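You operate a simulated robot arm through the tools that you are given. There is no shell and no other tool.

You are at the controls of a simulated robot arm. One attempt, no reset.

Task
Take the child lock off, spin the wet socks at 600 and wait till it ends.

It is judged by the outcome, as a careful person would: the job done as asked, and still so three seconds after it is handed in. It fails if anything else is knocked over, pushed out of place, dropped, spilled or broken.

Robot
A 7-joint arm with a fingered hand, fixed in place. Base frame: the origin is on the floor under the middle of its stand, x ahead of it, y to its left, z up. Units: m, rad, N and s.
It reaches about 1.055 m from its shoulder. Its first joint turns from -2.897 to 2.897 rad. Payload 4.9 kg.
Tool frame: the origin (TCP) lies between the finger pads and is the grasp point; the fingertips stand 0.032 m ahead of it; z points along the fingers, y is the line along which they close. The gripper opens to 0.192 m; its body begins 0.089 m behind the TCP. The gripper is a hand of 3 fingers: y runs from the thumb to the fingers, the wrist lies at [0, 0, -0.267] in the tool frame, and closing takes about 1.5 s.
Orientation is that of the tool frame in the base frame, as a unit quaternion [x, y, z, w]. With the fingers straight down and closing along the base's y, the tool's x points along the base's -x, its y along +y and its z along -z.

Tools
- The arm moves only by the tool apply_moves. Its argument "motion" is one flat list of numbers, 6 for each row, row after row: the shift along the base's x, y, z in units of 300 mm (1.0 is 300 mm), then the turn, a rotation vector about the base's x, y, z in units of 120 degrees (1.0 is 120 degrees). In form: [dx, dy, dz, rx, ry, rz, dx, dy, dz, rx, ry, rz, ...]. A call has 1 to 20 rows; each row is the pose to reach, as a shift and turn from the pose commanded when the call began. "grip" is the opening, from 0 (shut) to 1 (fully open), set as the call begins (left out, the last holds). A call with a number of a shift or a turn outside -1 to 1 is refused whole. Rows are played at 5 a second. More than 0.05 m and 0.15 rad between two rows, or a gripper value outside its range, and nothing of the call is played. A pose out of reach is approached as far as the arm can. The call stops where the force on the tool passes 50 N (or 10 N more than at its start, if that is more) or the arm is blocked; 0.2 s more then pass. The fingers move at their own pace (about 0.153 m/s each) and stop on an object; they squeeze with about 32 N. The grip force told is the motor's: it shows also when the fingers shut on nothing. Time passes only in rows, and 0.2 s behind the last, so rows that repeat a pose let the fingers close. The reply holds the time, the measured pose of the TCP, the force on the tool along the base axes, the opening and the grip force, in the units named above and with some noise, with the torque about the TCP (base axes, N m) and any sound that the robot's microphone picked up.
- Cameras (640 x 400 px; columns grow to the right, rows downward): "scene" is fixed at [0.2199, -0.6496, 1.2381]; the picture's right is [0.99, 0.11, 0.00], its down [0.05, -0.41, -0.91] and it looks along [-0.10, 0.90, -0.42] (base axes); focal length 316 px, centre (320, 200). "wrist" rides on the gripper at [0.08, -0.046, -0.113] in the tool frame; the picture's right is [0.50, 0.87, 0.00], its down [-0.67, 0.39, -0.63] and it looks along [-0.55, 0.32, 0.78] (tool axes); focal length 226 px, centre (320, 200). There is no depth. A picture from a camera that has moved, and an enlarged one, comes with that camera's place and axes in the base frame and with its lens.
- camera(camera): a new picture of that camera. No time passes.
- set_fingers(finger1, finger2, thumb_bend): sets how far each is bent, from 0 (flat) to 1 (curled in); at 0.3 the hand is open as for a grip, at 0.7 the pads meet at the TCP. One left out holds its place. A second passes; each finger stops where it meets its share of the squeeze, and holds until it gets a number again. A gripper value or a shape takes the hand back. It gives what a move gives, with no picture; readings hold the bend of each and the force on the fingers (four entries, about 0 where the hand has none), thumb and palm.
- hand_shape(shape): the hand has 3 fingers and takes this shape, open, in about a second: jaw (thumb against the fingers, like two jaws); tri (thumb and two fingers); tip (a fingertip pinch); poke (one finger out to press); point (the index stretched); flat (the hand flat); cup (the hand cupped); fist (a fist). The gripper value then closes the fingers along that shape, each until it touches; the sizes above hold for jaw. It gives what a move gives, with no picture.
- zoom(camera, box): a new picture of the part [left, top, right, bottom] of that camera's present view, enlarged. No time passes.
- sign_off(): hands the job in; it is judged then, once.

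Nothing tells you positions but the pictures and the camera data. Unless the task says otherwise, let go and move clear before handing in.

The tools are called after "Emit:" as a command line: name --argument value ..., lists and objects as JSON in quotes. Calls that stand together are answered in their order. apply_moves: Moves the arm, as the interface text tells. Its arguments: {"type":"object","properties":{"motion":{"type":"array"},"grip":{"type":"number"}},"required":["motion"]} The other tools are called the same way: hand_shape (shape) gives the hand a shape; set_fingers (finger1, finger2, thumb_bend) moves the fingers one by one; camera (camera) takes a picture; zoom (camera, box) takes an enlarged picture of a part of a camera's view; sign_off () hands the job in.

At the start:

```text
time_s: 0.0
ee_pos: [0.6325, 0.0302, 0.9406]
tool_rot: [0.0, 1.0, 0.0, 0.0]
contact_force: [-0.8, 0.2, 0.1]
moment: [0.01, -0.02, 0.02]
opening: 0.1919
grip_force: 0.0
shape: jaw
bend: [0.3, 0.3, 0.3]
finger forces: [0.0, 0.0, 0.0, 0.0, 0.1, 0.0]
```

scene: 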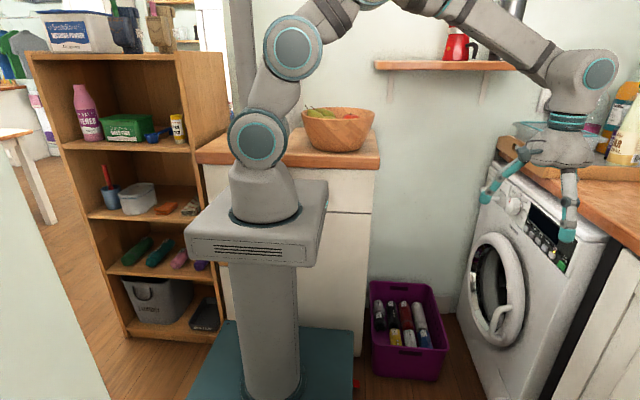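
wrist: 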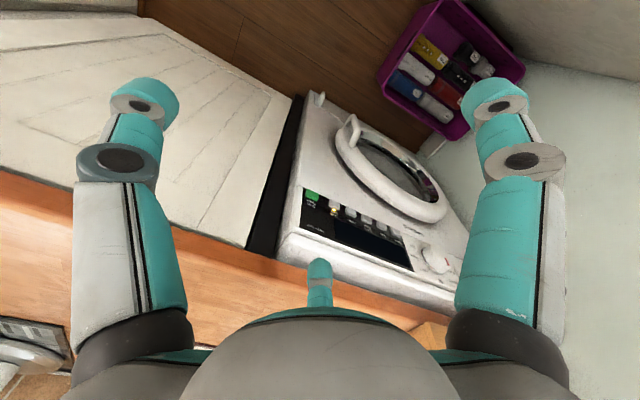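

I see a washing machine on the right under a worktop, its front facing the robot, with a knob, a display and a row of buttons. I'll zoom in on the panel first.

Emit:
zoom --camera "scene" --box '[460, 150, 620, 280]'

Emit:
zoom --camera "wrist" --box '[270, 160, 480, 300]'

Emit:
zoom --camera "wrist" --box '[285, 180, 385, 245]'

```text
3.08 times, centred on (540, 215) of scene
camera zoom: at [0.2199, -0.6496, 1.2381], right [0.99, 0.11, 0.0], down [0.05, -0.41, -0.91], along [-0.1, 0.9, -0.42], focal length 972 px, centre (-357, 154)
```

zoom: 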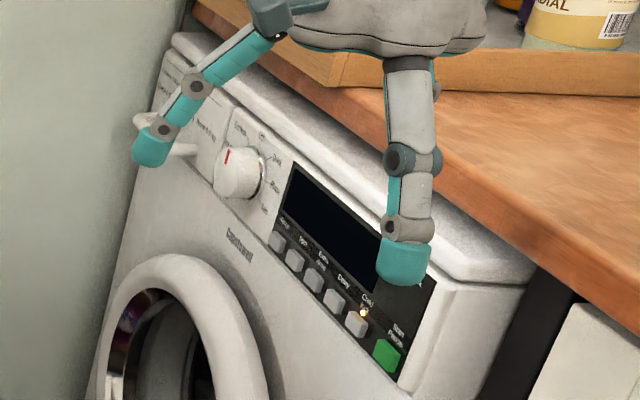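

```text
2.86 times, centred on (375, 230) of wrist
camera zoom: at [0.5533, -0.0168, 1.0539], right [-0.5, 0.87, 0.0], down [0.67, 0.39, 0.63], along [0.55, 0.32, -0.78], focal length 646 px, centre (163, 114)
```

zoom: 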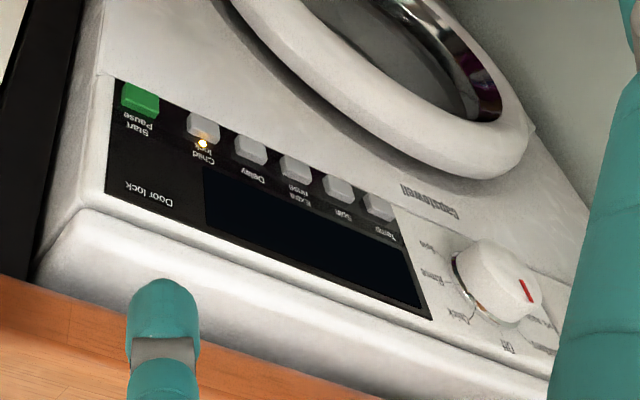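

```text
6.15 times, centred on (335, 212) of wrist
camera zoom: at [0.5533, -0.0168, 1.0539], right [-0.5, 0.87, 0.0], down [0.67, 0.39, 0.63], along [0.55, 0.32, -0.78], focal length 1391 px, centre (228, 123)
```

zoom: 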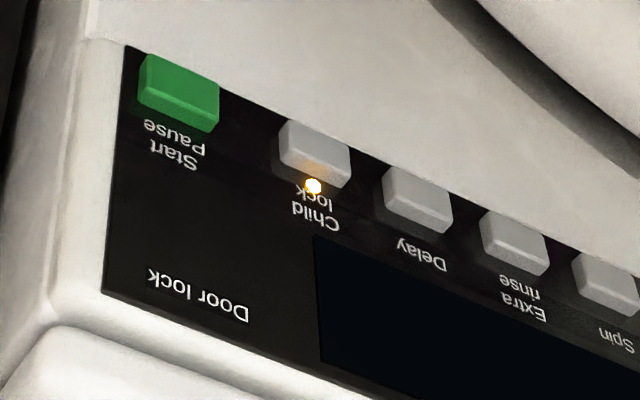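

The child lock lamp (amber) is on above its button and the display is dark. Next I look at the knob, the drum contents and the surroundings.

Emit:
zoom --camera "wrist" --box '[395, 215, 475, 300]'

Emit:
zoom --camera "scene" --box '[490, 165, 550, 215]'

Emit:
zoom --camera "scene" --box '[455, 225, 535, 360]'

Emit:
zoom --camera "wrist" --box '[325, 100, 455, 230]'

Emit:
zoom --camera "scene" --box '[360, 270, 460, 385]'

Emit:
zoom --camera "scene" --box '[30, 60, 240, 350]'

```text
4.71 times, centred on (435, 258) of wrist
camera zoom: at [0.5533, -0.0168, 1.0539], right [-0.5, 0.87, 0.0], down [0.67, 0.39, 0.63], along [0.55, 0.32, -0.78], focal length 1064 px, centre (-221, -71)
```

zoom: 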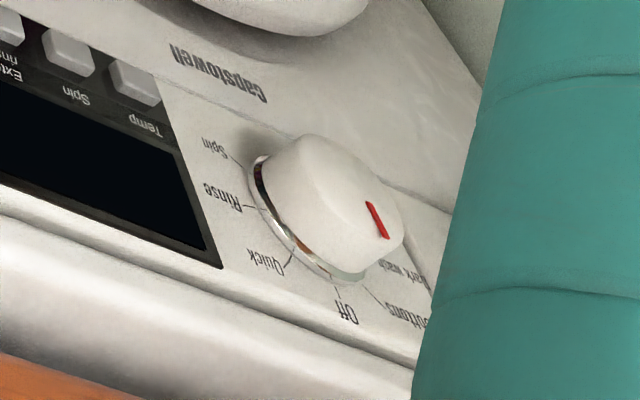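

```text
8.00 times, centred on (520, 190) of scene
camera zoom: at [0.2199, -0.6496, 1.2381], right [0.99, 0.11, 0.0], down [0.05, -0.41, -0.91], along [-0.1, 0.9, -0.42], focal length 2527 px, centre (-1280, 280)
```

zoom: 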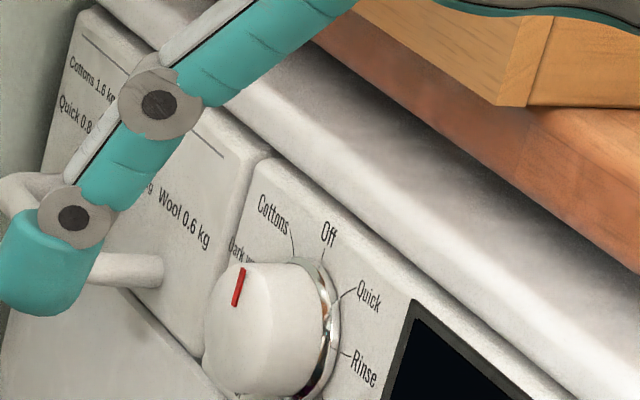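

```text
2.96 times, centred on (495, 292) of scene
camera zoom: at [0.2199, -0.6496, 1.2381], right [0.99, 0.11, 0.0], down [0.05, -0.41, -0.91], along [-0.1, 0.9, -0.42], focal length 936 px, centre (-198, -74)
```

zoom: 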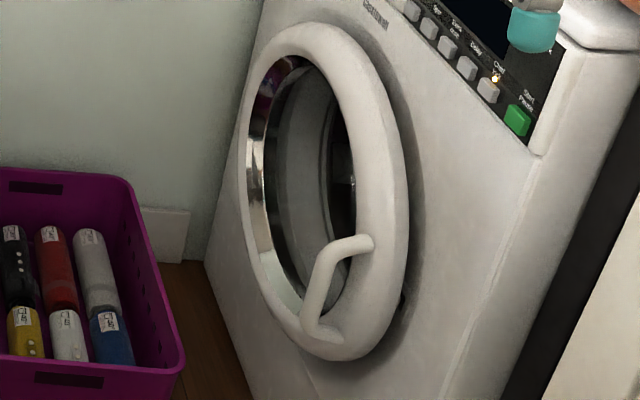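

```text
3.08 times, centred on (390, 165) of wrist
camera zoom: at [0.5533, -0.0168, 1.0539], right [-0.5, 0.87, 0.0], down [0.67, 0.39, 0.63], along [0.55, 0.32, -0.78], focal length 696 px, centre (105, 308)
```

zoom: 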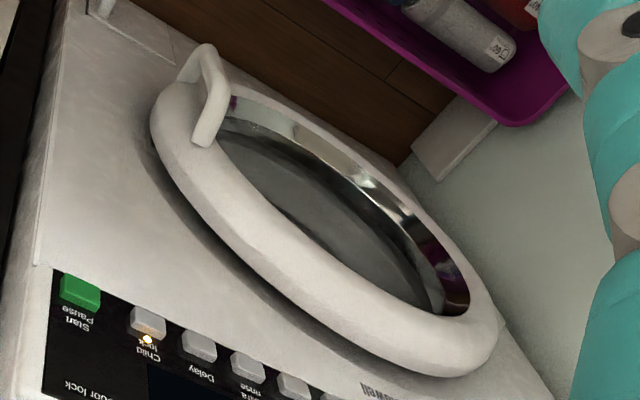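

```text
3.48 times, centred on (410, 328) of scene
camera zoom: at [0.2199, -0.6496, 1.2381], right [0.99, 0.11, 0.0], down [0.05, -0.41, -0.91], along [-0.1, 0.9, -0.42], focal length 1099 px, centre (7, -244)
```

zoom: 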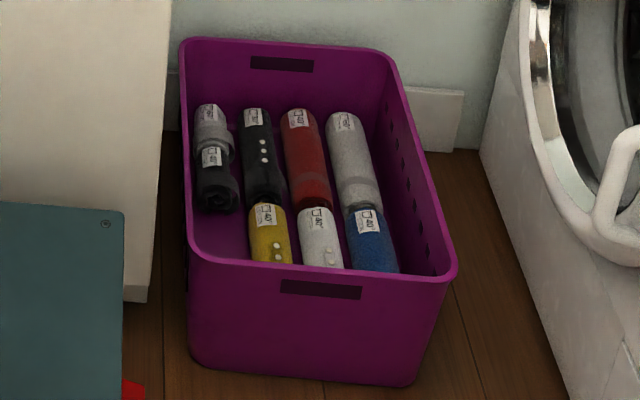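

```text
1.38 times, centred on (135, 205) of scene
camera zoom: at [0.2199, -0.6496, 1.2381], right [0.99, 0.11, 0.0], down [0.05, -0.41, -0.91], along [-0.1, 0.9, -0.42], focal length 436 px, centre (575, 193)
```

zoom: 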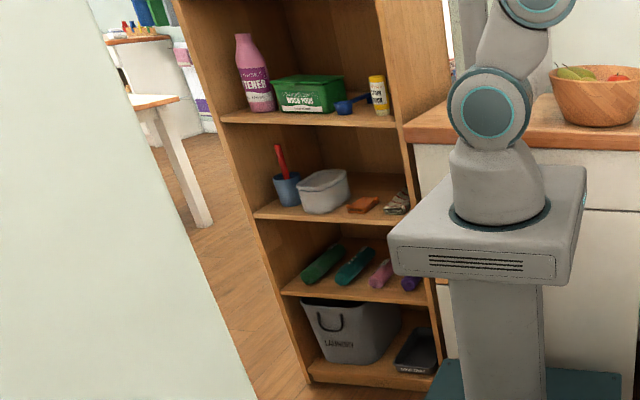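

The Start button sits near (0.77, 0.09, 0.74) and the child lock button near (0.77, 0.14, 0.74), with the front facing the robot (-x). I'll pull back and tilt the hand so the wrist camera can see the panel and the drum from the front.

Emit:
apply_moves --motion '[-0.1, 0.03, 0, 0, -0.047, 0, -0.2, 0.06, -0.06, 0, -0.094, 0, -0.3, 0.09, -0.12, 0, -0.141, 0, -0.4, 0.12, -0.18, 0, -0.188, 0, -0.45, 0.15, -0.25, 0, -0.235, 0, -0.5, 0.18, -0.32, 0, -0.282, 0, -0.5, 0.2, -0.4, 0, -0.329, 0, -0.5, 0.233, -0.47, 0, -0.375, 0]'

Emit:
camera --camera "wrist"

Emit:
camera --camera "scene"

```text
time_s: 1.8
ee_pos: [0.4873, 0.0838, 0.8133]
tool_rot: [0.039, 0.934, -0.003, 0.356]
contact_force: [-1.9, 4.6, -1.7]
moment: [-0.49, -0.44, -0.19]
opening: 0.1923
grip_force: 0.1
shape: jaw
bend: [0.3, 0.3, 0.3]
finger forces: [0.0, 0.0, 0.1, 0.0, 0.0, 0.0]
out of reach, approached as far as the arm can: row 7, 8
```

```text
taken
camera wrist: at [0.3503, 0.0478, 0.8445], right [-0.31, 0.9, -0.31], down [0.11, 0.36, 0.93], along [0.95, 0.25, -0.21], focal length 226 px, centre (320, 200)
```

wrist: 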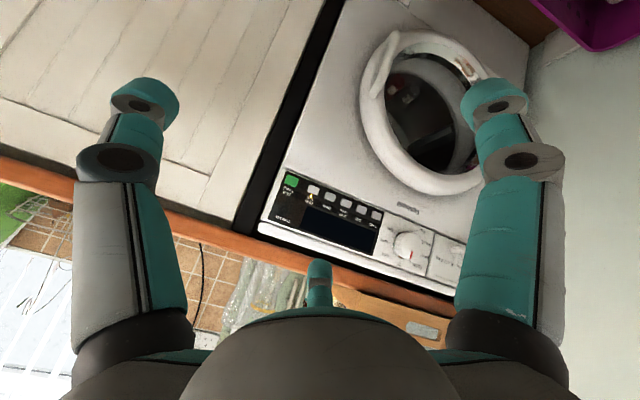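

```text
taken
```

scene: 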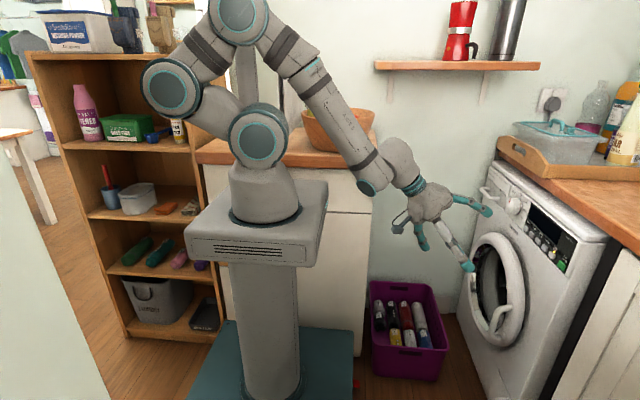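

I can now see the panel and the drum nearly from the front, and the arm stopped a little short of the requested pose. I'll zoom in on the drum and panel to read the details.

Emit:
zoom --camera "wrist" --box '[355, 25, 485, 205]'

Emit:
zoom --camera "wrist" --box '[265, 165, 385, 260]'

Emit:
zoom --camera "wrist" --box '[375, 205, 465, 285]'

Emit:
zoom --camera "scene" --box '[475, 160, 605, 280]'

Emit:
zoom --camera "scene" --box '[455, 225, 535, 355]'

```text
2.22 times, centred on (420, 115) of wrist
camera zoom: at [0.3503, 0.0478, 0.8445], right [-0.31, 0.9, -0.31], down [0.11, 0.36, 0.93], along [0.95, 0.25, -0.21], focal length 502 px, centre (98, 389)
```

zoom: 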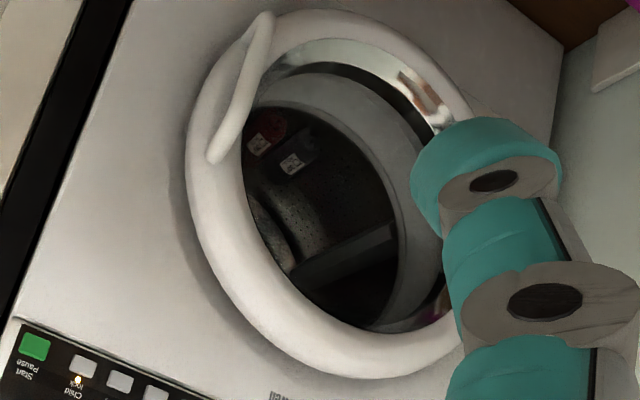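

```text
4.21 times, centred on (325, 212) of wrist
camera zoom: at [0.3503, 0.0478, 0.8445], right [-0.31, 0.9, -0.31], down [0.11, 0.36, 0.93], along [0.95, 0.25, -0.21], focal length 952 px, centre (299, 147)
```

zoom: 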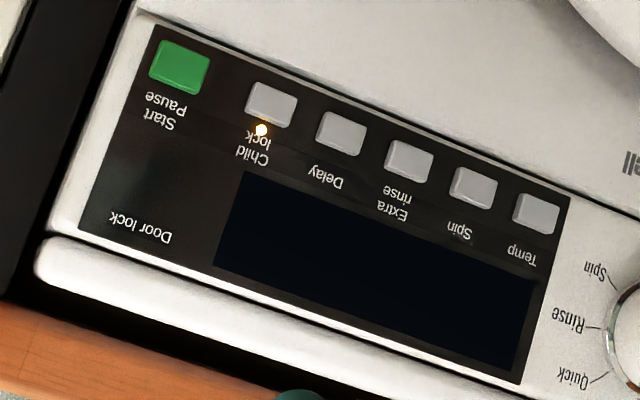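

```text
5.00 times, centred on (420, 245) of wrist
camera zoom: at [0.3503, 0.0478, 0.8445], right [-0.31, 0.9, -0.31], down [0.11, 0.36, 0.93], along [0.95, 0.25, -0.21], focal length 1130 px, centre (-180, -25)
```

zoom: 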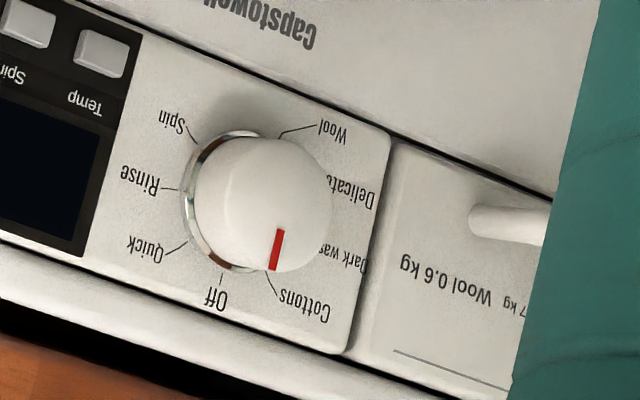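

```text
3.33 times, centred on (540, 220) of scene
camera zoom: at [0.2199, -0.6496, 1.2381], right [0.99, 0.11, 0.0], down [0.05, -0.41, -0.91], along [-0.1, 0.9, -0.42], focal length 1053 px, centre (-413, 133)
```

zoom: 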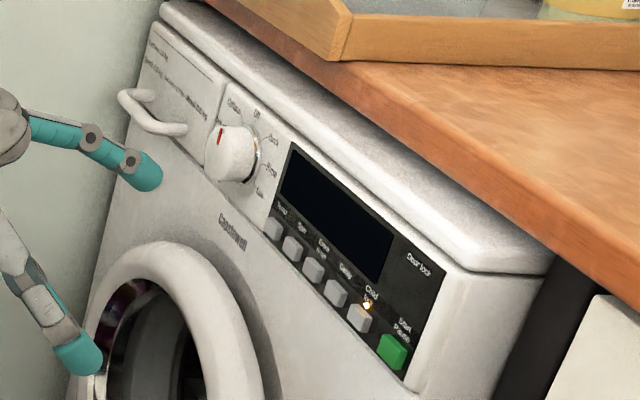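

```text
3.08 times, centred on (495, 290) of scene
camera zoom: at [0.2199, -0.6496, 1.2381], right [0.99, 0.11, 0.0], down [0.05, -0.41, -0.91], along [-0.1, 0.9, -0.42], focal length 972 px, centre (-218, -77)
```

zoom: 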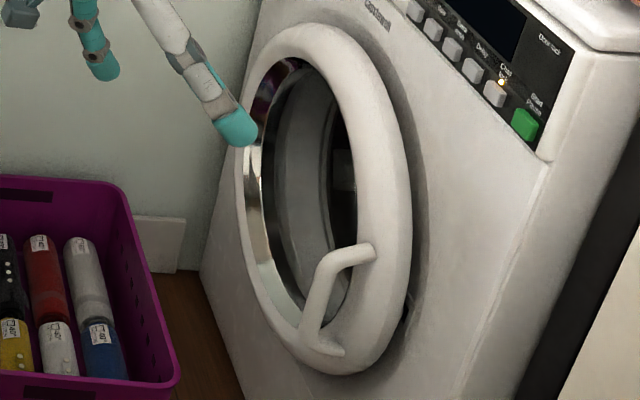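

Items with labels are already in the drum, and the door may be shut, which I still need to confirm. I'll zoom tighter on the knob, the door edge and the drum.

Emit:
zoom --camera "wrist" --box '[390, 215, 450, 270]'

Emit:
zoom --camera "scene" --box '[490, 290, 540, 350]'

Emit:
zoom --camera "wrist" --box '[385, 60, 455, 160]'

Emit:
zoom --camera "scene" --box '[480, 175, 530, 225]'

```text
7.27 times, centred on (420, 242) of wrist
camera zoom: at [0.3503, 0.0478, 0.8445], right [-0.31, 0.9, -0.31], down [0.11, 0.36, 0.93], along [0.95, 0.25, -0.21], focal length 1644 px, centre (-407, -109)
```

zoom: 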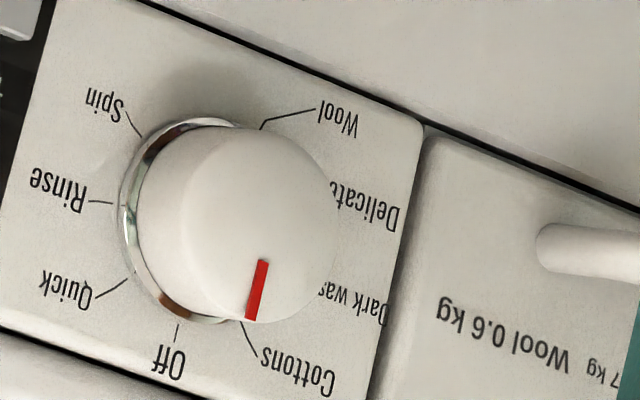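

```text
6.67 times, centred on (515, 320) of scene
camera zoom: at [0.2199, -0.6496, 1.2381], right [0.99, 0.11, 0.0], down [0.05, -0.41, -0.91], along [-0.1, 0.9, -0.42], focal length 2106 px, centre (-980, -600)
```

zoom: 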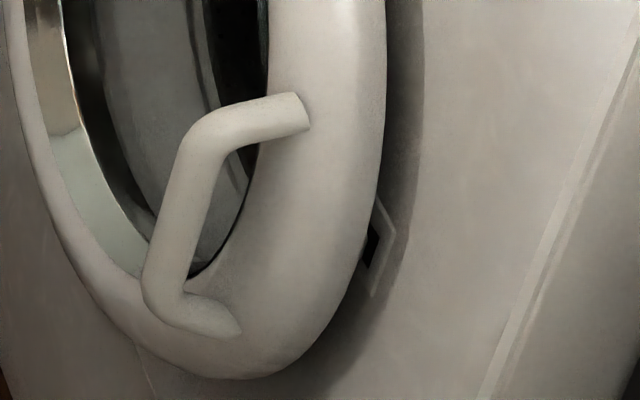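

```text
4.00 times, centred on (420, 110) of wrist
camera zoom: at [0.3503, 0.0478, 0.8445], right [-0.31, 0.9, -0.31], down [0.11, 0.36, 0.93], along [0.95, 0.25, -0.21], focal length 904 px, centre (-80, 560)
```

zoom: 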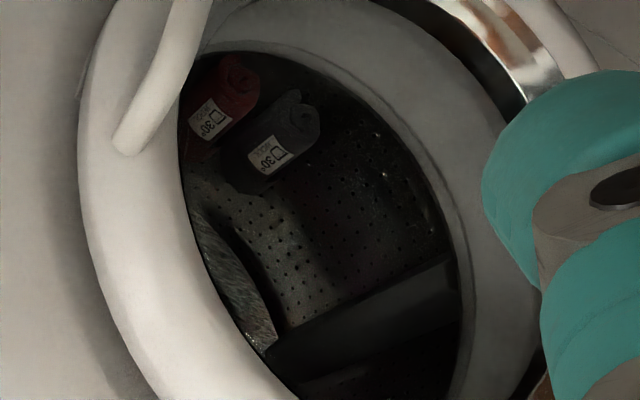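

```text
8.00 times, centred on (505, 200) of scene
camera zoom: at [0.2199, -0.6496, 1.2381], right [0.99, 0.11, 0.0], down [0.05, -0.41, -0.91], along [-0.1, 0.9, -0.42], focal length 2527 px, centre (-1160, 200)
```

zoom: 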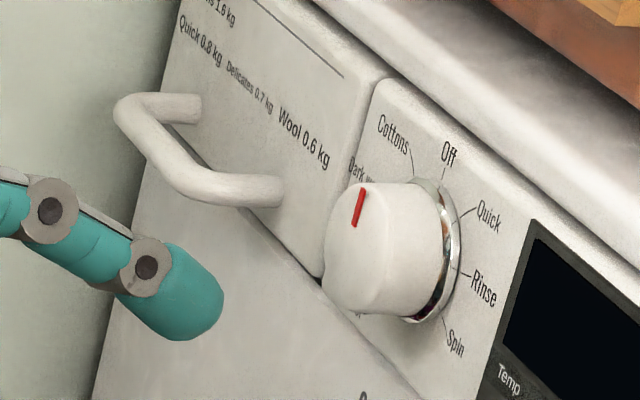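

The latch plate shows beside the ring, so the door may be ajar. The knob points to Off, centred near (0.743, 0.370, 0.776), and "Spin" looks to be about 120° clockwise. Next I make the poking hand shape and look at where the fingertip ends up.

Emit:
hand_shape --shape "poke"

Emit:
camera --camera "wrist"

Emit:
zoom --camera "scene" --box '[340, 100, 620, 280]'

```text
time_s: 2.7
ee_pos: [0.4903, 0.0836, 0.8157]
tool_rot: [0.041, 0.932, -0.004, 0.359]
contact_force: [0.4, 0.0, -0.4]
moment: [-0.03, 0.03, -0.01]
opening: 0.0
grip_force: 0.0
shape: poke
bend: [1.0, 1.0, 0.91]
finger forces: [0.0, 0.0, 0.0, 0.1, 0.0, 0.1]
```

```text
taken
camera wrist: at [0.3518, 0.0479, 0.8464], right [-0.3, 0.9, -0.31], down [0.11, 0.36, 0.93], along [0.95, 0.25, -0.2], focal length 226 px, centre (320, 200)
```

wrist: 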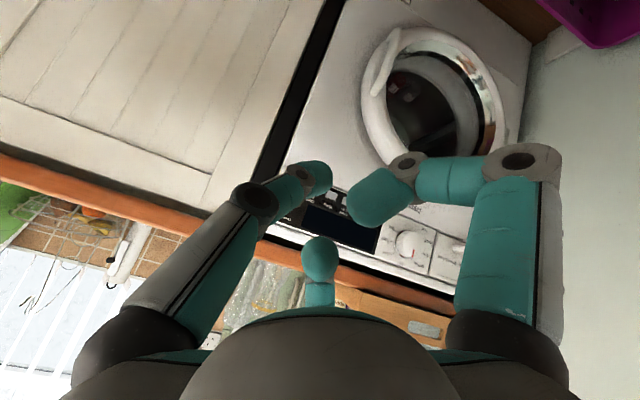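

```text
2.22 times, centred on (480, 190) of scene
camera zoom: at [0.2199, -0.6496, 1.2381], right [0.99, 0.11, 0.0], down [0.05, -0.41, -0.91], along [-0.1, 0.9, -0.42], focal length 702 px, centre (-36, 222)
```

zoom: 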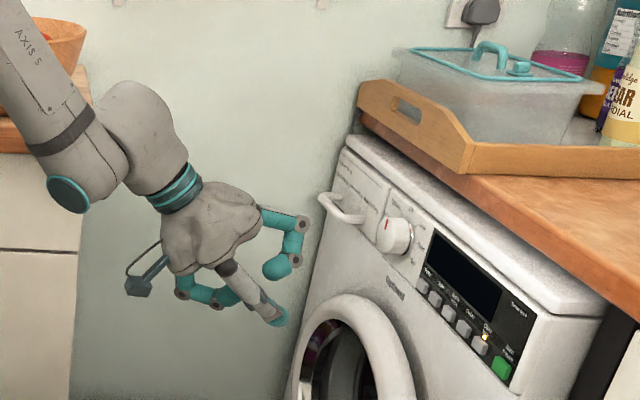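

The poke shape puts the thumb tip on the tool axis, about 25 mm ahead of the TCP, with the other fingers curled back about 5 cm. Now I turn the hand to point straight at the panel (+x) and stop well short of it.

Emit:
apply_moves --motion '[0.06, 0.02, 0, 0, -0.047, 0, 0.12, 0.04, 0, 0, -0.094, 0, 0.18, 0.06, -0.02, 0, -0.141, 0, 0.24, 0.08, -0.05, 0, -0.188, 0, 0.28, 0.1, -0.08, 0, -0.235, 0, 0.32, 0.12, -0.11, 0, -0.282, 0, 0.36, 0.133, -0.14, 0, -0.329, 0, 0.392, 0.133, -0.165, 0, -0.375, 0]'

Emit:
camera --camera "wrist"

Emit:
camera --camera "scene"

```text
time_s: 4.5
ee_pos: [0.6112, 0.1462, 0.9093]
tool_rot: [0.001, 0.708, -0.003, 0.706]
contact_force: [-1.1, 0.1, -1.1]
moment: [-0.01, -0.23, 0.05]
opening: 0.0002
grip_force: 0.1
shape: poke
bend: [1.0, 1.0, 0.91]
finger forces: [0.1, 0.0, 0.0, 0.0, 0.0, 0.1]
out of reach, approached as far as the arm can: row 3, 4, 5, 6, 7, 8
```

```text
taken
camera wrist: at [0.4991, 0.1025, 0.83], right [0.01, 0.86, -0.5], down [-0.63, 0.39, 0.67], along [0.78, 0.31, 0.54], focal length 226 px, centre (320, 200)
```

wrist: 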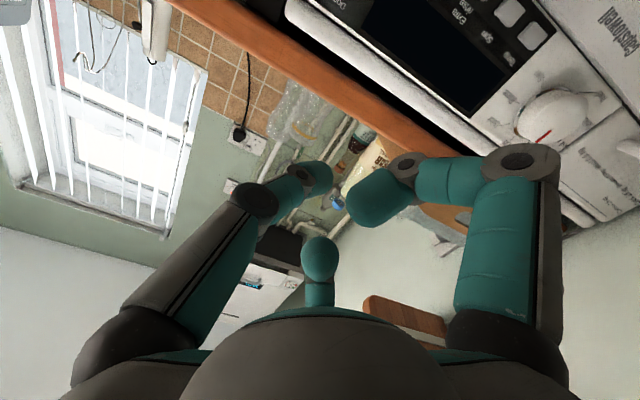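

```text
taken
```

scene: 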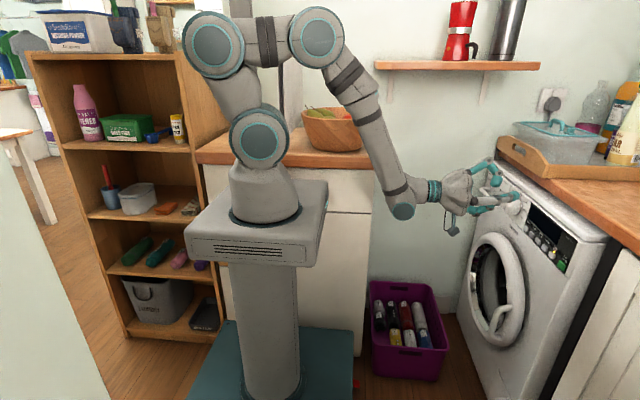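

The hand is level and pointing at the machine, but it sits high at z = 0.909 because of a wrist limit at this short reach. Moving further out should let it come down, so I shift +x a little and check.

Emit:
apply_moves --motion '[0.05, 0, 0, 0, 0, 0, 0.1, 0, 0, 0, 0, 0, 0.15, 0, 0, 0, 0, 0, 0.2, 0, 0, 0, 0, 0, 0.2, 0, 0, 0, 0, 0, 0.2, 0, 0, 0, 0, 0]'

```text
time_s: 5.9
ee_pos: [0.6393, 0.1556, 0.8936]
tool_rot: [0.002, 0.706, -0.002, 0.708]
contact_force: [0.1, 0.2, -0.2]
moment: [0.03, 0.03, 0.0]
opening: 0.0
grip_force: 0.0
shape: poke
bend: [1.0, 1.0, 0.91]
finger forces: [0.0, 0.0, 0.1, 0.1, 0.0, 0.0]
out of reach, approached as far as the arm can: row 1, 2, 3, 4, 5, 6
```

The level hand is limited here, so I'll tilt it to point about 30° below horizontal. That gives the wrist margin and also gives the wrist camera a straight view of the panel.

Emit:
apply_moves --motion '[0, 0, 0.1, 0, 0.05, 0, 0, 0, 0.1, 0, 0.1, 0, 0, 0, 0.1, 0, 0.15, 0, 0, 0, 0.1, 0, 0.2, 0, 0, 0, 0.1, 0, 0.25, 0, 0, 0, 0.1, 0, 0.25, 0, 0, 0, 0.1, 0, 0.25, 0]'

Emit:
camera --camera "wrist"

Emit:
zoom --camera "scene" --box '[400, 130, 620, 290]'

```text
time_s: 7.5
ee_pos: [0.6396, 0.1562, 0.9213]
tool_rot: [0.0, 0.866, 0.0, 0.501]
contact_force: [0.4, -0.1, -0.2]
moment: [0.01, 0.05, 0.01]
opening: 0.0
grip_force: 0.0
shape: poke
bend: [1.0, 1.0, 0.91]
finger forces: [0.0, 0.0, 0.1, 0.1, 0.0, 0.1]
```

```text
taken
camera wrist: at [0.5016, 0.1103, 0.9096], right [-0.25, 0.87, -0.43], down [-0.21, 0.39, 0.9], along [0.94, 0.32, 0.09], focal length 226 px, centre (320, 200)
```

wrist: 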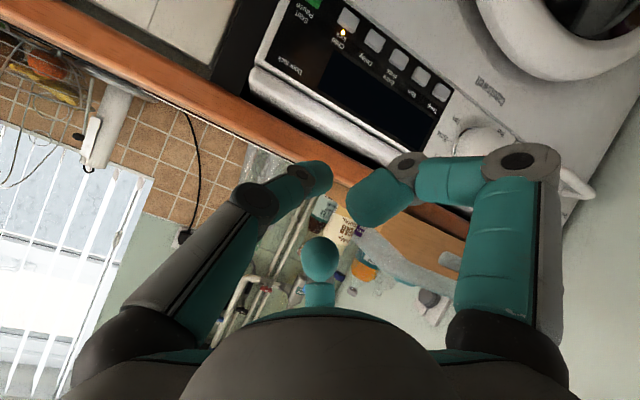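

```text
2.50 times, centred on (510, 210) of scene
camera zoom: at [0.2199, -0.6496, 1.2381], right [0.99, 0.11, 0.0], down [0.05, -0.41, -0.91], along [-0.1, 0.9, -0.42], focal length 790 px, centre (-155, 175)
```

zoom: 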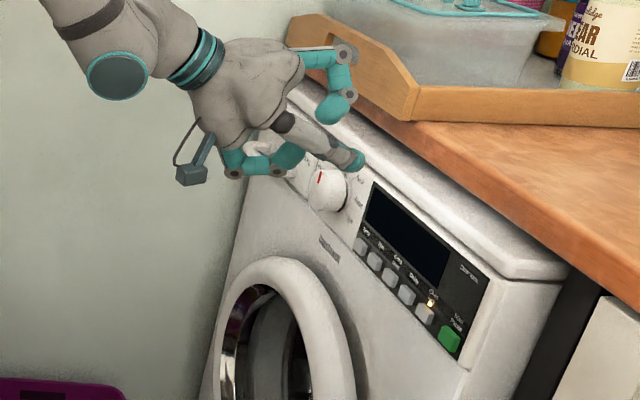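

The fingertip sits about 29 mm ahead of the TCP along the tool axis. I'll now lower the hand to stand in front of the child lock button with a gap left, then check the alignment.

Emit:
apply_moves --motion '[0, -0.01, -0.1, 0, 0, 0, 0, -0.02, -0.2, 0, 0, 0, 0, -0.03, -0.3, 0, 0, 0, 0, -0.045, -0.4, 0, 0, 0, 0.02, -0.054, -0.5, 0, 0, 0, 0.05, -0.054, -0.55, 0, 0, 0, 0.08, -0.054, -0.555, 0, 0, 0, 0.08, -0.054, -0.555, 0, 0, 0]'

Emit:
camera --camera "wrist"

Emit:
zoom --camera "scene" --box '[440, 150, 620, 290]'

```text
time_s: 9.3
ee_pos: [0.6624, 0.1395, 0.7538]
tool_rot: [0.0, 0.866, 0.0, 0.499]
contact_force: [-1.0, -0.2, -0.5]
moment: [-0.02, 0.02, -0.02]
opening: 0.0
grip_force: 0.0
shape: poke
bend: [1.0, 1.0, 0.91]
finger forces: [0.1, 0.0, 0.0, 0.0, 0.1, 0.0]
```

```text
taken
camera wrist: at [0.5251, 0.0937, 0.7425], right [-0.25, 0.87, -0.43], down [-0.21, 0.39, 0.9], along [0.94, 0.32, 0.09], focal length 226 px, centre (320, 200)
```

wrist: 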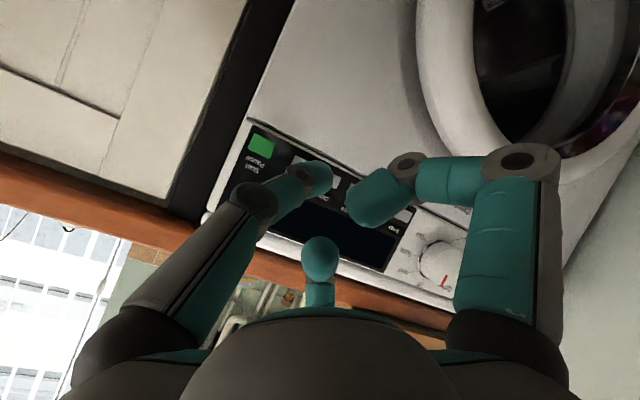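

```text
2.86 times, centred on (530, 220) of scene
camera zoom: at [0.2199, -0.6496, 1.2381], right [0.99, 0.11, 0.0], down [0.05, -0.41, -0.91], along [-0.1, 0.9, -0.42], focal length 903 px, centre (-280, 143)
```

zoom: 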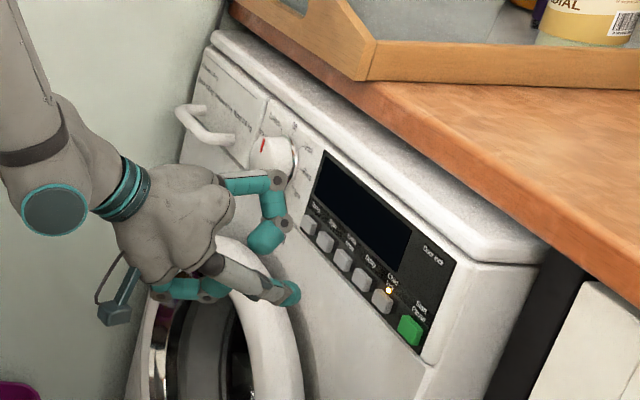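

The fingertip is level with the child lock button (y ≈ 0.139, z ≈ 0.739) and about 8 cm off. I'll advance most of the way and check the alignment again.

Emit:
apply_moves --motion '[0.06, 0, 0, 0, 0, 0, 0.12, 0, 0, 0, 0, 0, 0.18, 0, 0, 0, 0, 0, 0.2, 0, 0, 0, 0, 0, 0.2, 0, 0, 0, 0, 0]'

Emit:
zoom --camera "wrist" --box '[220, 100, 420, 300]'

Emit:
zoom --camera "scene" --box '[500, 190, 590, 280]'

```text
time_s: 10.5
ee_pos: [0.7231, 0.1391, 0.7552]
tool_rot: [0.0, 0.866, 0.0, 0.5]
contact_force: [-0.3, 0.2, -0.6]
moment: [0.02, 0.0, -0.03]
opening: 0.0
grip_force: 0.1
shape: poke
bend: [1.0, 1.0, 0.91]
finger forces: [0.0, 0.1, 0.1, 0.1, 0.0, 0.0]
```

```text
2.00 times, centred on (320, 200) of wrist
camera zoom: at [0.5856, 0.0928, 0.7425], right [-0.25, 0.87, -0.43], down [-0.21, 0.39, 0.9], along [0.94, 0.32, 0.09], focal length 452 px, centre (320, 200)
```

zoom: 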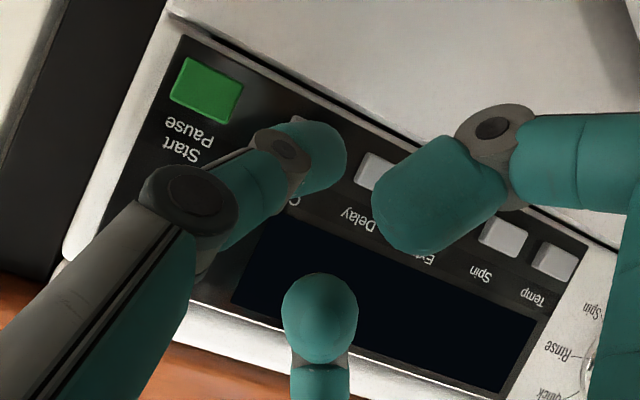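

```text
4.44 times, centred on (545, 235) of scene
camera zoom: at [0.2199, -0.6496, 1.2381], right [0.99, 0.11, 0.0], down [0.05, -0.41, -0.91], along [-0.1, 0.9, -0.42], focal length 1404 px, centre (-680, 44)
```

zoom: 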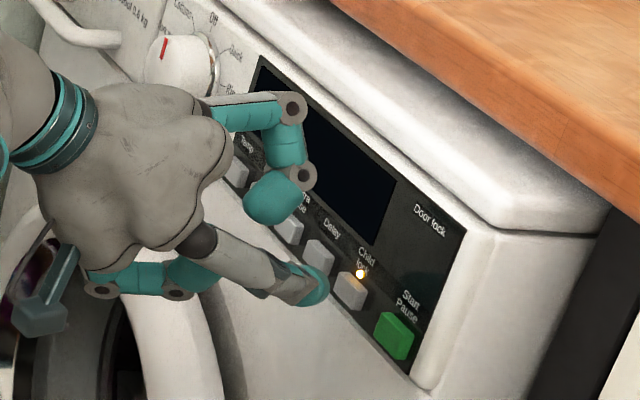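

The tip is about 1.5 cm in front of the child lock button and lined up in y and z. I'll advance in 2 mm steps and watch the force.

Emit:
apply_moves --motion '[0.0067, 0, 0, 0, 0, 0, 0.0133, 0, 0, 0, 0, 0, 0.02, 0, 0, 0, 0, 0, 0.0267, 0, 0, 0, 0, 0, 0.0333, 0, 0, 0, 0, 0]'

Emit:
zoom --camera "scene" --box '[525, 210, 575, 260]'

```text
time_s: 11.7
ee_pos: [0.7323, 0.1389, 0.7557]
tool_rot: [0.0, 0.866, 0.0, 0.501]
contact_force: [-0.7, 0.2, 0.2]
moment: [0.03, 0.02, 0.02]
opening: 0.0
grip_force: 0.1
shape: poke
bend: [1.0, 1.0, 0.91]
finger forces: [0.0, 0.0, 0.0, 0.0, 0.1, 0.0]
```

```text
8.00 times, centred on (550, 235) of scene
camera zoom: at [0.2199, -0.6496, 1.2381], right [0.99, 0.11, 0.0], down [0.05, -0.41, -0.91], along [-0.1, 0.9, -0.42], focal length 2527 px, centre (-1520, -80)
```

zoom: 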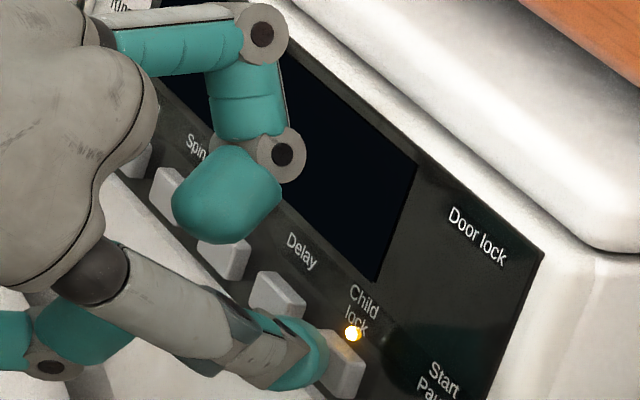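

The tip is almost touching the child lock button. I'll keep advancing slowly.

Emit:
apply_moves --motion '[0.0067, 0, 0, 0, 0, 0, 0.0133, 0, 0, 0, 0, 0, 0.02, 0, 0, 0, 0, 0]'

```text
time_s: 12.5
ee_pos: [0.7386, 0.1395, 0.7539]
tool_rot: [0.0, 0.866, 0.0, 0.499]
contact_force: [-0.9, 1.1, 0.0]
moment: [0.01, 0.02, 0.0]
opening: 0.0001
grip_force: 0.1
shape: poke
bend: [1.0, 1.0, 0.91]
finger forces: [0.0, 0.0, 0.1, 0.1, 1.3, 0.1]
heard: click
```

I heard a click with 1.3 N on the thumb, so the button is pressed. I'll check the lamp while holding.

Emit:
zoom --camera "scene" --box '[525, 210, 575, 260]'

Emit:
zoom --camera "wrist" --box '[220, 100, 420, 300]'

```text
8.00 times, centred on (550, 235) of scene
camera zoom: at [0.2199, -0.6496, 1.2381], right [0.99, 0.11, 0.0], down [0.05, -0.41, -0.91], along [-0.1, 0.9, -0.42], focal length 2527 px, centre (-1520, -80)
```

zoom: 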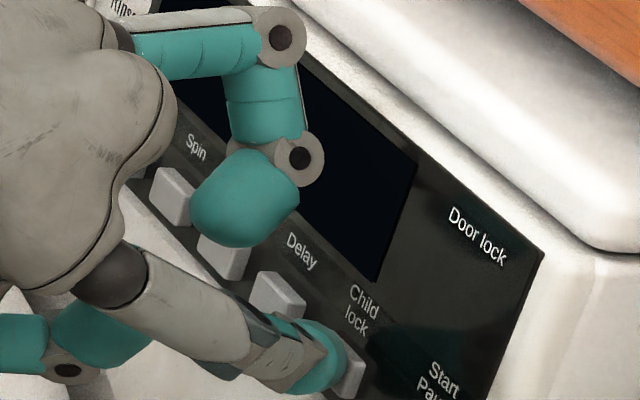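

```text
2.00 times, centred on (320, 200) of wrist
camera zoom: at [0.6015, 0.0933, 0.7426], right [-0.25, 0.87, -0.43], down [-0.21, 0.39, 0.9], along [0.95, 0.32, 0.08], focal length 452 px, centre (320, 200)
```

zoom: 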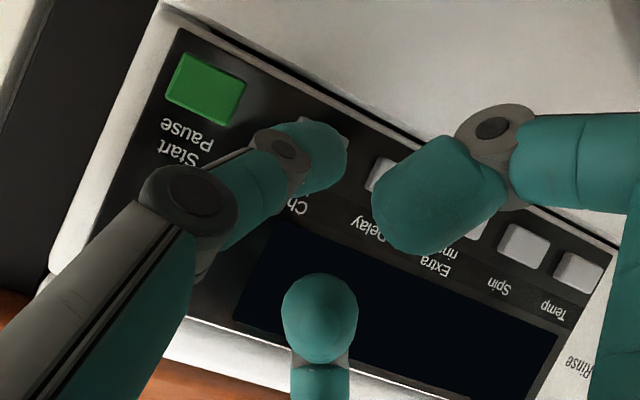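

The child lock lamp went out. I'll back off and confirm that it stays out, then look at the door.

Emit:
apply_moves --motion '[-0.03, 0, 0, 0, 0, 0, -0.1, 0, 0, 0, 0, 0, -0.2, 0, 0, 0, 0, 0, -0.26, 0, 0, 0, 0, 0, -0.26, 0, 0, 0, 0, 0]'

Emit:
zoom --camera "scene" --box '[440, 150, 620, 290]'

Emit:
camera --camera "wrist"

Emit:
zoom --camera "scene" --box '[455, 220, 555, 370]'

```text
time_s: 13.7
ee_pos: [0.6595, 0.141, 0.7556]
tool_rot: [0.0, 0.867, 0.0, 0.499]
contact_force: [-0.5, 0.5, 0.4]
moment: [0.0, 0.01, -0.01]
opening: 0.0003
grip_force: 0.1
shape: poke
bend: [1.0, 1.0, 0.91]
finger forces: [0.0, 0.0, 0.0, 0.0, 0.0, 0.0]
```

```text
2.86 times, centred on (530, 220) of scene
camera zoom: at [0.2199, -0.6496, 1.2381], right [0.99, 0.11, 0.0], down [0.05, -0.41, -0.91], along [-0.1, 0.9, -0.42], focal length 903 px, centre (-280, 143)
```

zoom: 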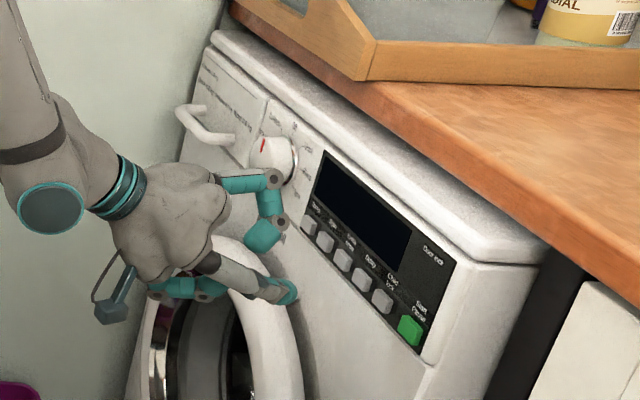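

```text
taken
camera wrist: at [0.5221, 0.0945, 0.7434], right [-0.25, 0.87, -0.43], down [-0.21, 0.39, 0.9], along [0.94, 0.32, 0.09], focal length 226 px, centre (320, 200)
```

wrist: 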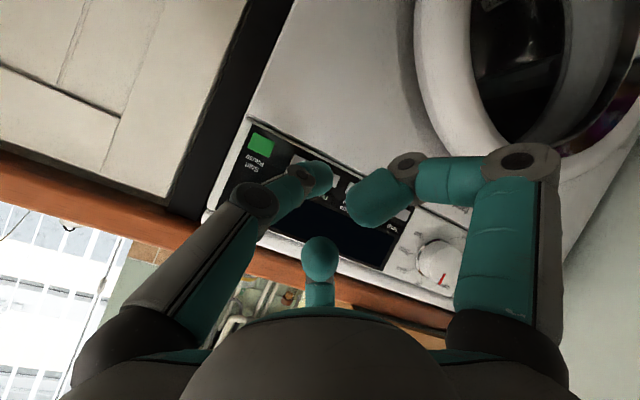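

```text
2.67 times, centred on (505, 295) of scene
camera zoom: at [0.2199, -0.6496, 1.2381], right [0.99, 0.11, 0.0], down [0.05, -0.41, -0.91], along [-0.1, 0.9, -0.42], focal length 842 px, centre (-173, -53)
```

zoom: 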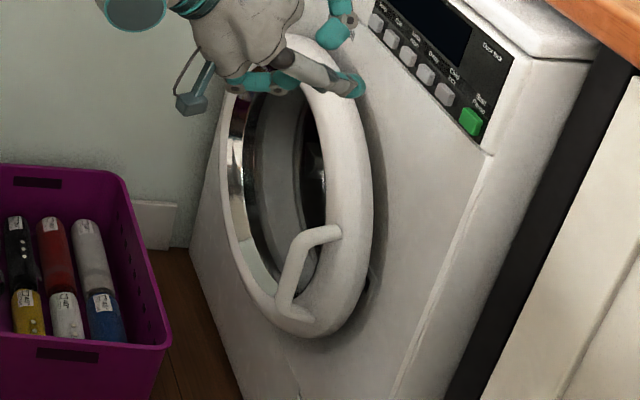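

The child lock lamp is out. Next I check the door: I'll move in front of the ring's upper right (y ≈ 0.235, z ≈ 0.55), above the handle, for a gentle push test.

Emit:
apply_moves --motion '[-0.02, 0.06, -0.1, 0, 0, 0, -0.03, 0.12, -0.2, 0, 0, 0, -0.03, 0.18, -0.3, 0, 0, 0, -0.03, 0.24, -0.4, 0, 0, 0, -0.03, 0.3, -0.5, 0, 0, 0, -0.03, 0.313, -0.6, 0, 0, 0, -0.03, 0.313, -0.633, 0, 0, 0, -0.03, 0.313, -0.633, 0, 0, 0]'

Emit:
camera --camera "wrist"

Emit:
camera --camera "scene"

Emit:
zoom --camera "scene" --box '[440, 200, 560, 360]'

```text
time_s: 15.5
ee_pos: [0.6516, 0.2339, 0.5654]
tool_rot: [0.0, 0.866, 0.0, 0.5]
contact_force: [0.3, 0.0, 0.2]
moment: [-0.01, 0.02, 0.01]
opening: 0.0
grip_force: 0.1
shape: poke
bend: [1.0, 1.0, 0.91]
finger forces: [0.0, 0.1, 0.0, 0.0, 0.1, 0.0]
```

```text
taken
camera wrist: at [0.5153, 0.1885, 0.5527], right [-0.25, 0.87, -0.43], down [-0.21, 0.39, 0.9], along [0.94, 0.32, 0.09], focal length 226 px, centre (320, 200)
```

wrist: 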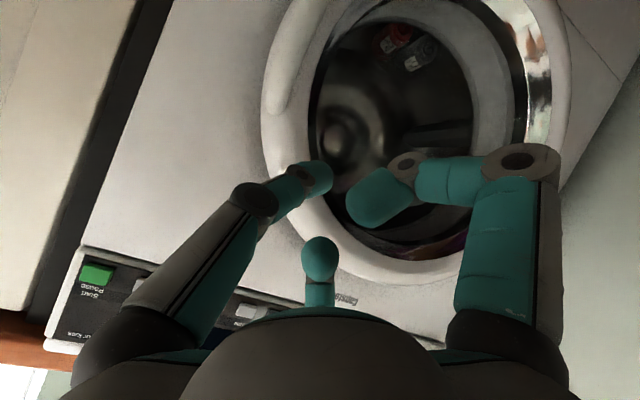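

```text
taken
```

scene: 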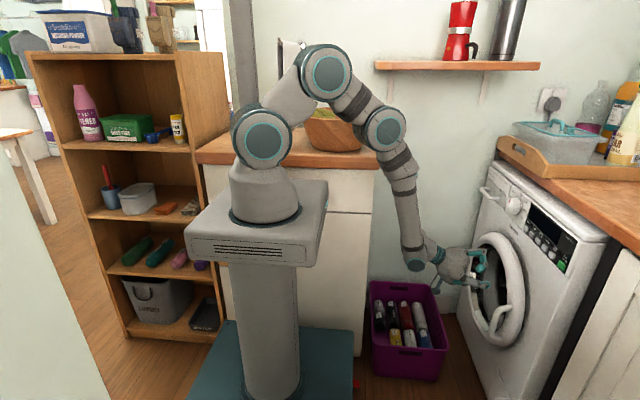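

```text
2.50 times, centred on (500, 280) of scene
camera zoom: at [0.2199, -0.6496, 1.2381], right [0.99, 0.11, 0.0], down [0.05, -0.41, -0.91], along [-0.1, 0.9, -0.42], focal length 790 px, centre (-130, 0)
```

zoom: 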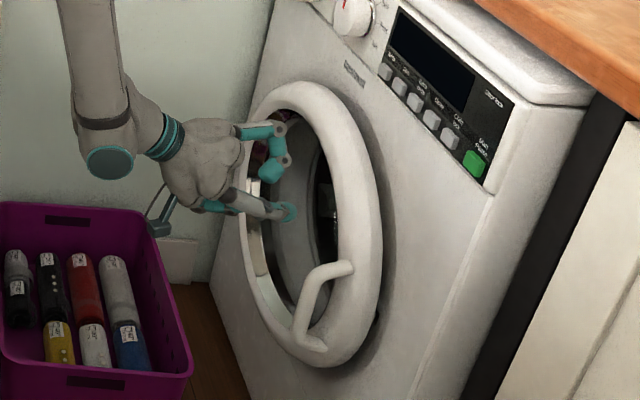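

I have a front-on view of the door and drum now. I'll zoom in for the drum contents and the ring edge.

Emit:
zoom --camera "wrist" --box '[300, 0, 480, 120]'

Emit:
zoom --camera "wrist" --box '[230, 0, 400, 180]'

Emit:
zoom --camera "wrist" --box '[480, 0, 640, 180]'

Emit:
zoom --camera "scene" --box '[500, 300, 530, 340]'

```text
3.33 times, centred on (390, 60) of wrist
camera zoom: at [0.5153, 0.1885, 0.5527], right [-0.25, 0.87, -0.43], down [-0.21, 0.39, 0.9], along [0.94, 0.32, 0.09], focal length 754 px, centre (87, 667)
```

zoom: 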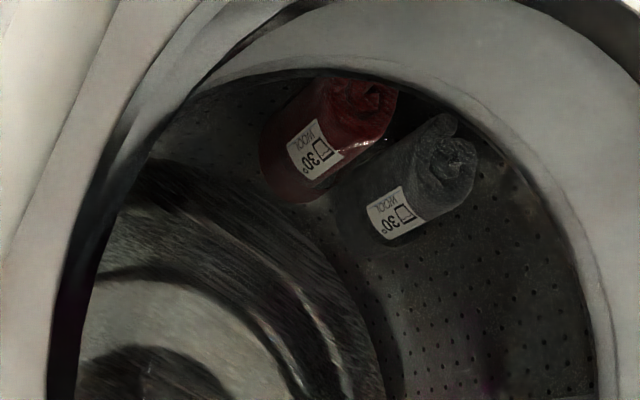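

```text
2.22 times, centred on (315, 90) of wrist
camera zoom: at [0.5153, 0.1885, 0.5527], right [-0.25, 0.87, -0.43], down [-0.21, 0.39, 0.9], along [0.94, 0.32, 0.09], focal length 502 px, centre (331, 444)
```

zoom: 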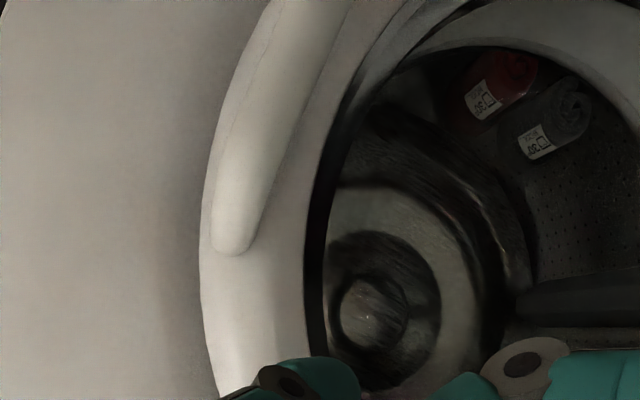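

```text
2.22 times, centred on (560, 90) of wrist
camera zoom: at [0.5153, 0.1885, 0.5527], right [-0.25, 0.87, -0.43], down [-0.21, 0.39, 0.9], along [0.94, 0.32, 0.09], focal length 502 px, centre (-213, 444)
```

zoom: 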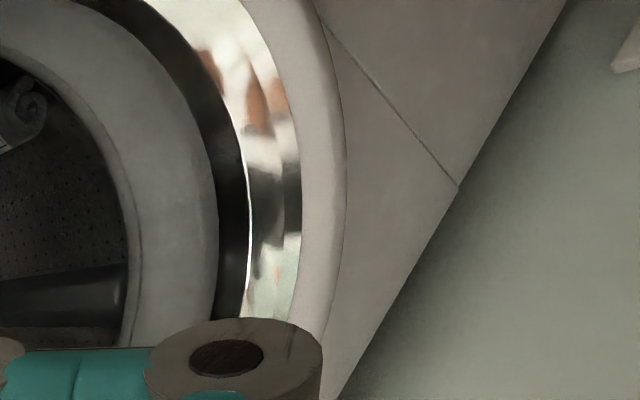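

```text
10.00 times, centred on (515, 320) of scene
camera zoom: at [0.2199, -0.6496, 1.2381], right [0.99, 0.11, 0.0], down [0.05, -0.41, -0.91], along [-0.1, 0.9, -0.42], focal length 3159 px, centre (-1630, -1000)
```

zoom: 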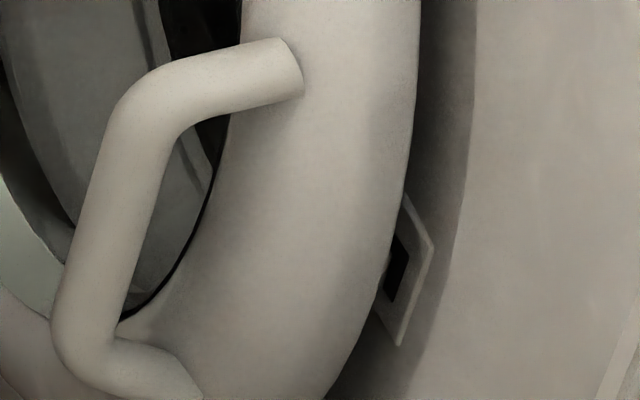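

The drum holds two rolled wet socks, red and dark grey, labelled 30° wool. The latch hole in the body shows past the ring's edge, so the door looks slightly ajar; I'll approach the ring and push gently.

Emit:
apply_moves --motion '[0, -0.033, 0, 0, 0, 0, 0.06, -0.033, 0, 0, 0, 0, 0.12, -0.033, 0, 0, 0, 0, 0.16, -0.033, 0, 0, 0, 0, 0.175, -0.033, 0, 0, 0, 0, 0.19, -0.033, 0, 0, 0, 0]'

Emit:
zoom --camera "scene" --box '[440, 200, 560, 360]'

Emit:
camera --camera "wrist"

```text
time_s: 16.9
ee_pos: [0.707, 0.224, 0.5618]
tool_rot: [-0.001, 0.867, 0.0, 0.498]
contact_force: [-8.5, -0.4, 0.4]
moment: [0.02, -0.05, 0.07]
opening: 0.0
grip_force: 0.1
shape: poke
bend: [1.0, 1.0, 0.91]
finger forces: [0.1, 0.1, 0.0, 0.1, 8.1, 0.0]
```

```text
2.50 times, centred on (500, 280) of scene
camera zoom: at [0.2199, -0.6496, 1.2381], right [0.99, 0.11, 0.0], down [0.05, -0.41, -0.91], along [-0.1, 0.9, -0.42], focal length 790 px, centre (-130, 0)
```

zoom: 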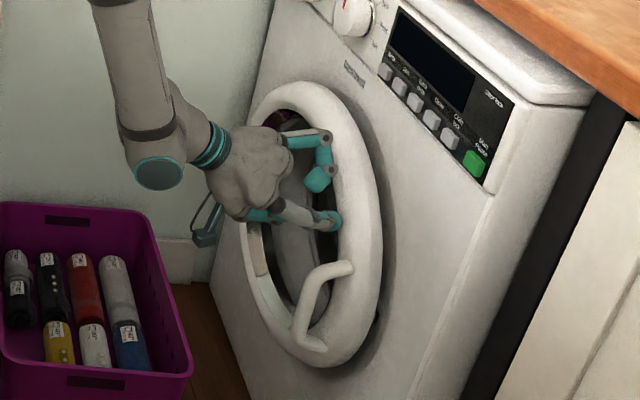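

```text
taken
camera wrist: at [0.5689, 0.1778, 0.5514], right [-0.25, 0.87, -0.43], down [-0.21, 0.39, 0.9], along [0.94, 0.32, 0.08], focal length 226 px, centre (320, 200)
```

wrist: 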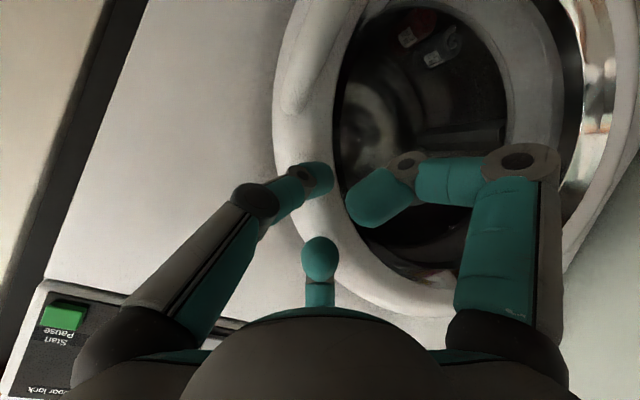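

The tip touched the ring at x ≈ 0.734 with about 8 N. I'll push a few millimetres further to see whether it gives.

Emit:
apply_moves --motion '[0.005, 0, 0, 0, 0, 0, 0.01, 0, 0, 0, 0, 0, 0.015, 0, 0, 0, 0, 0, 0.02, 0, 0, 0, 0, 0]'

```text
time_s: 17.9
ee_pos: [0.7082, 0.221, 0.5591]
tool_rot: [0.0, 0.868, -0.002, 0.496]
contact_force: [-44.5, -12.3, 4.9]
moment: [-0.11, 0.36, -0.12]
opening: 0.0002
grip_force: 0.0
shape: poke
bend: [1.0, 1.0, 0.93]
finger forces: [0.0, 0.1, 0.0, 0.1, 44.5, 0.0]
```

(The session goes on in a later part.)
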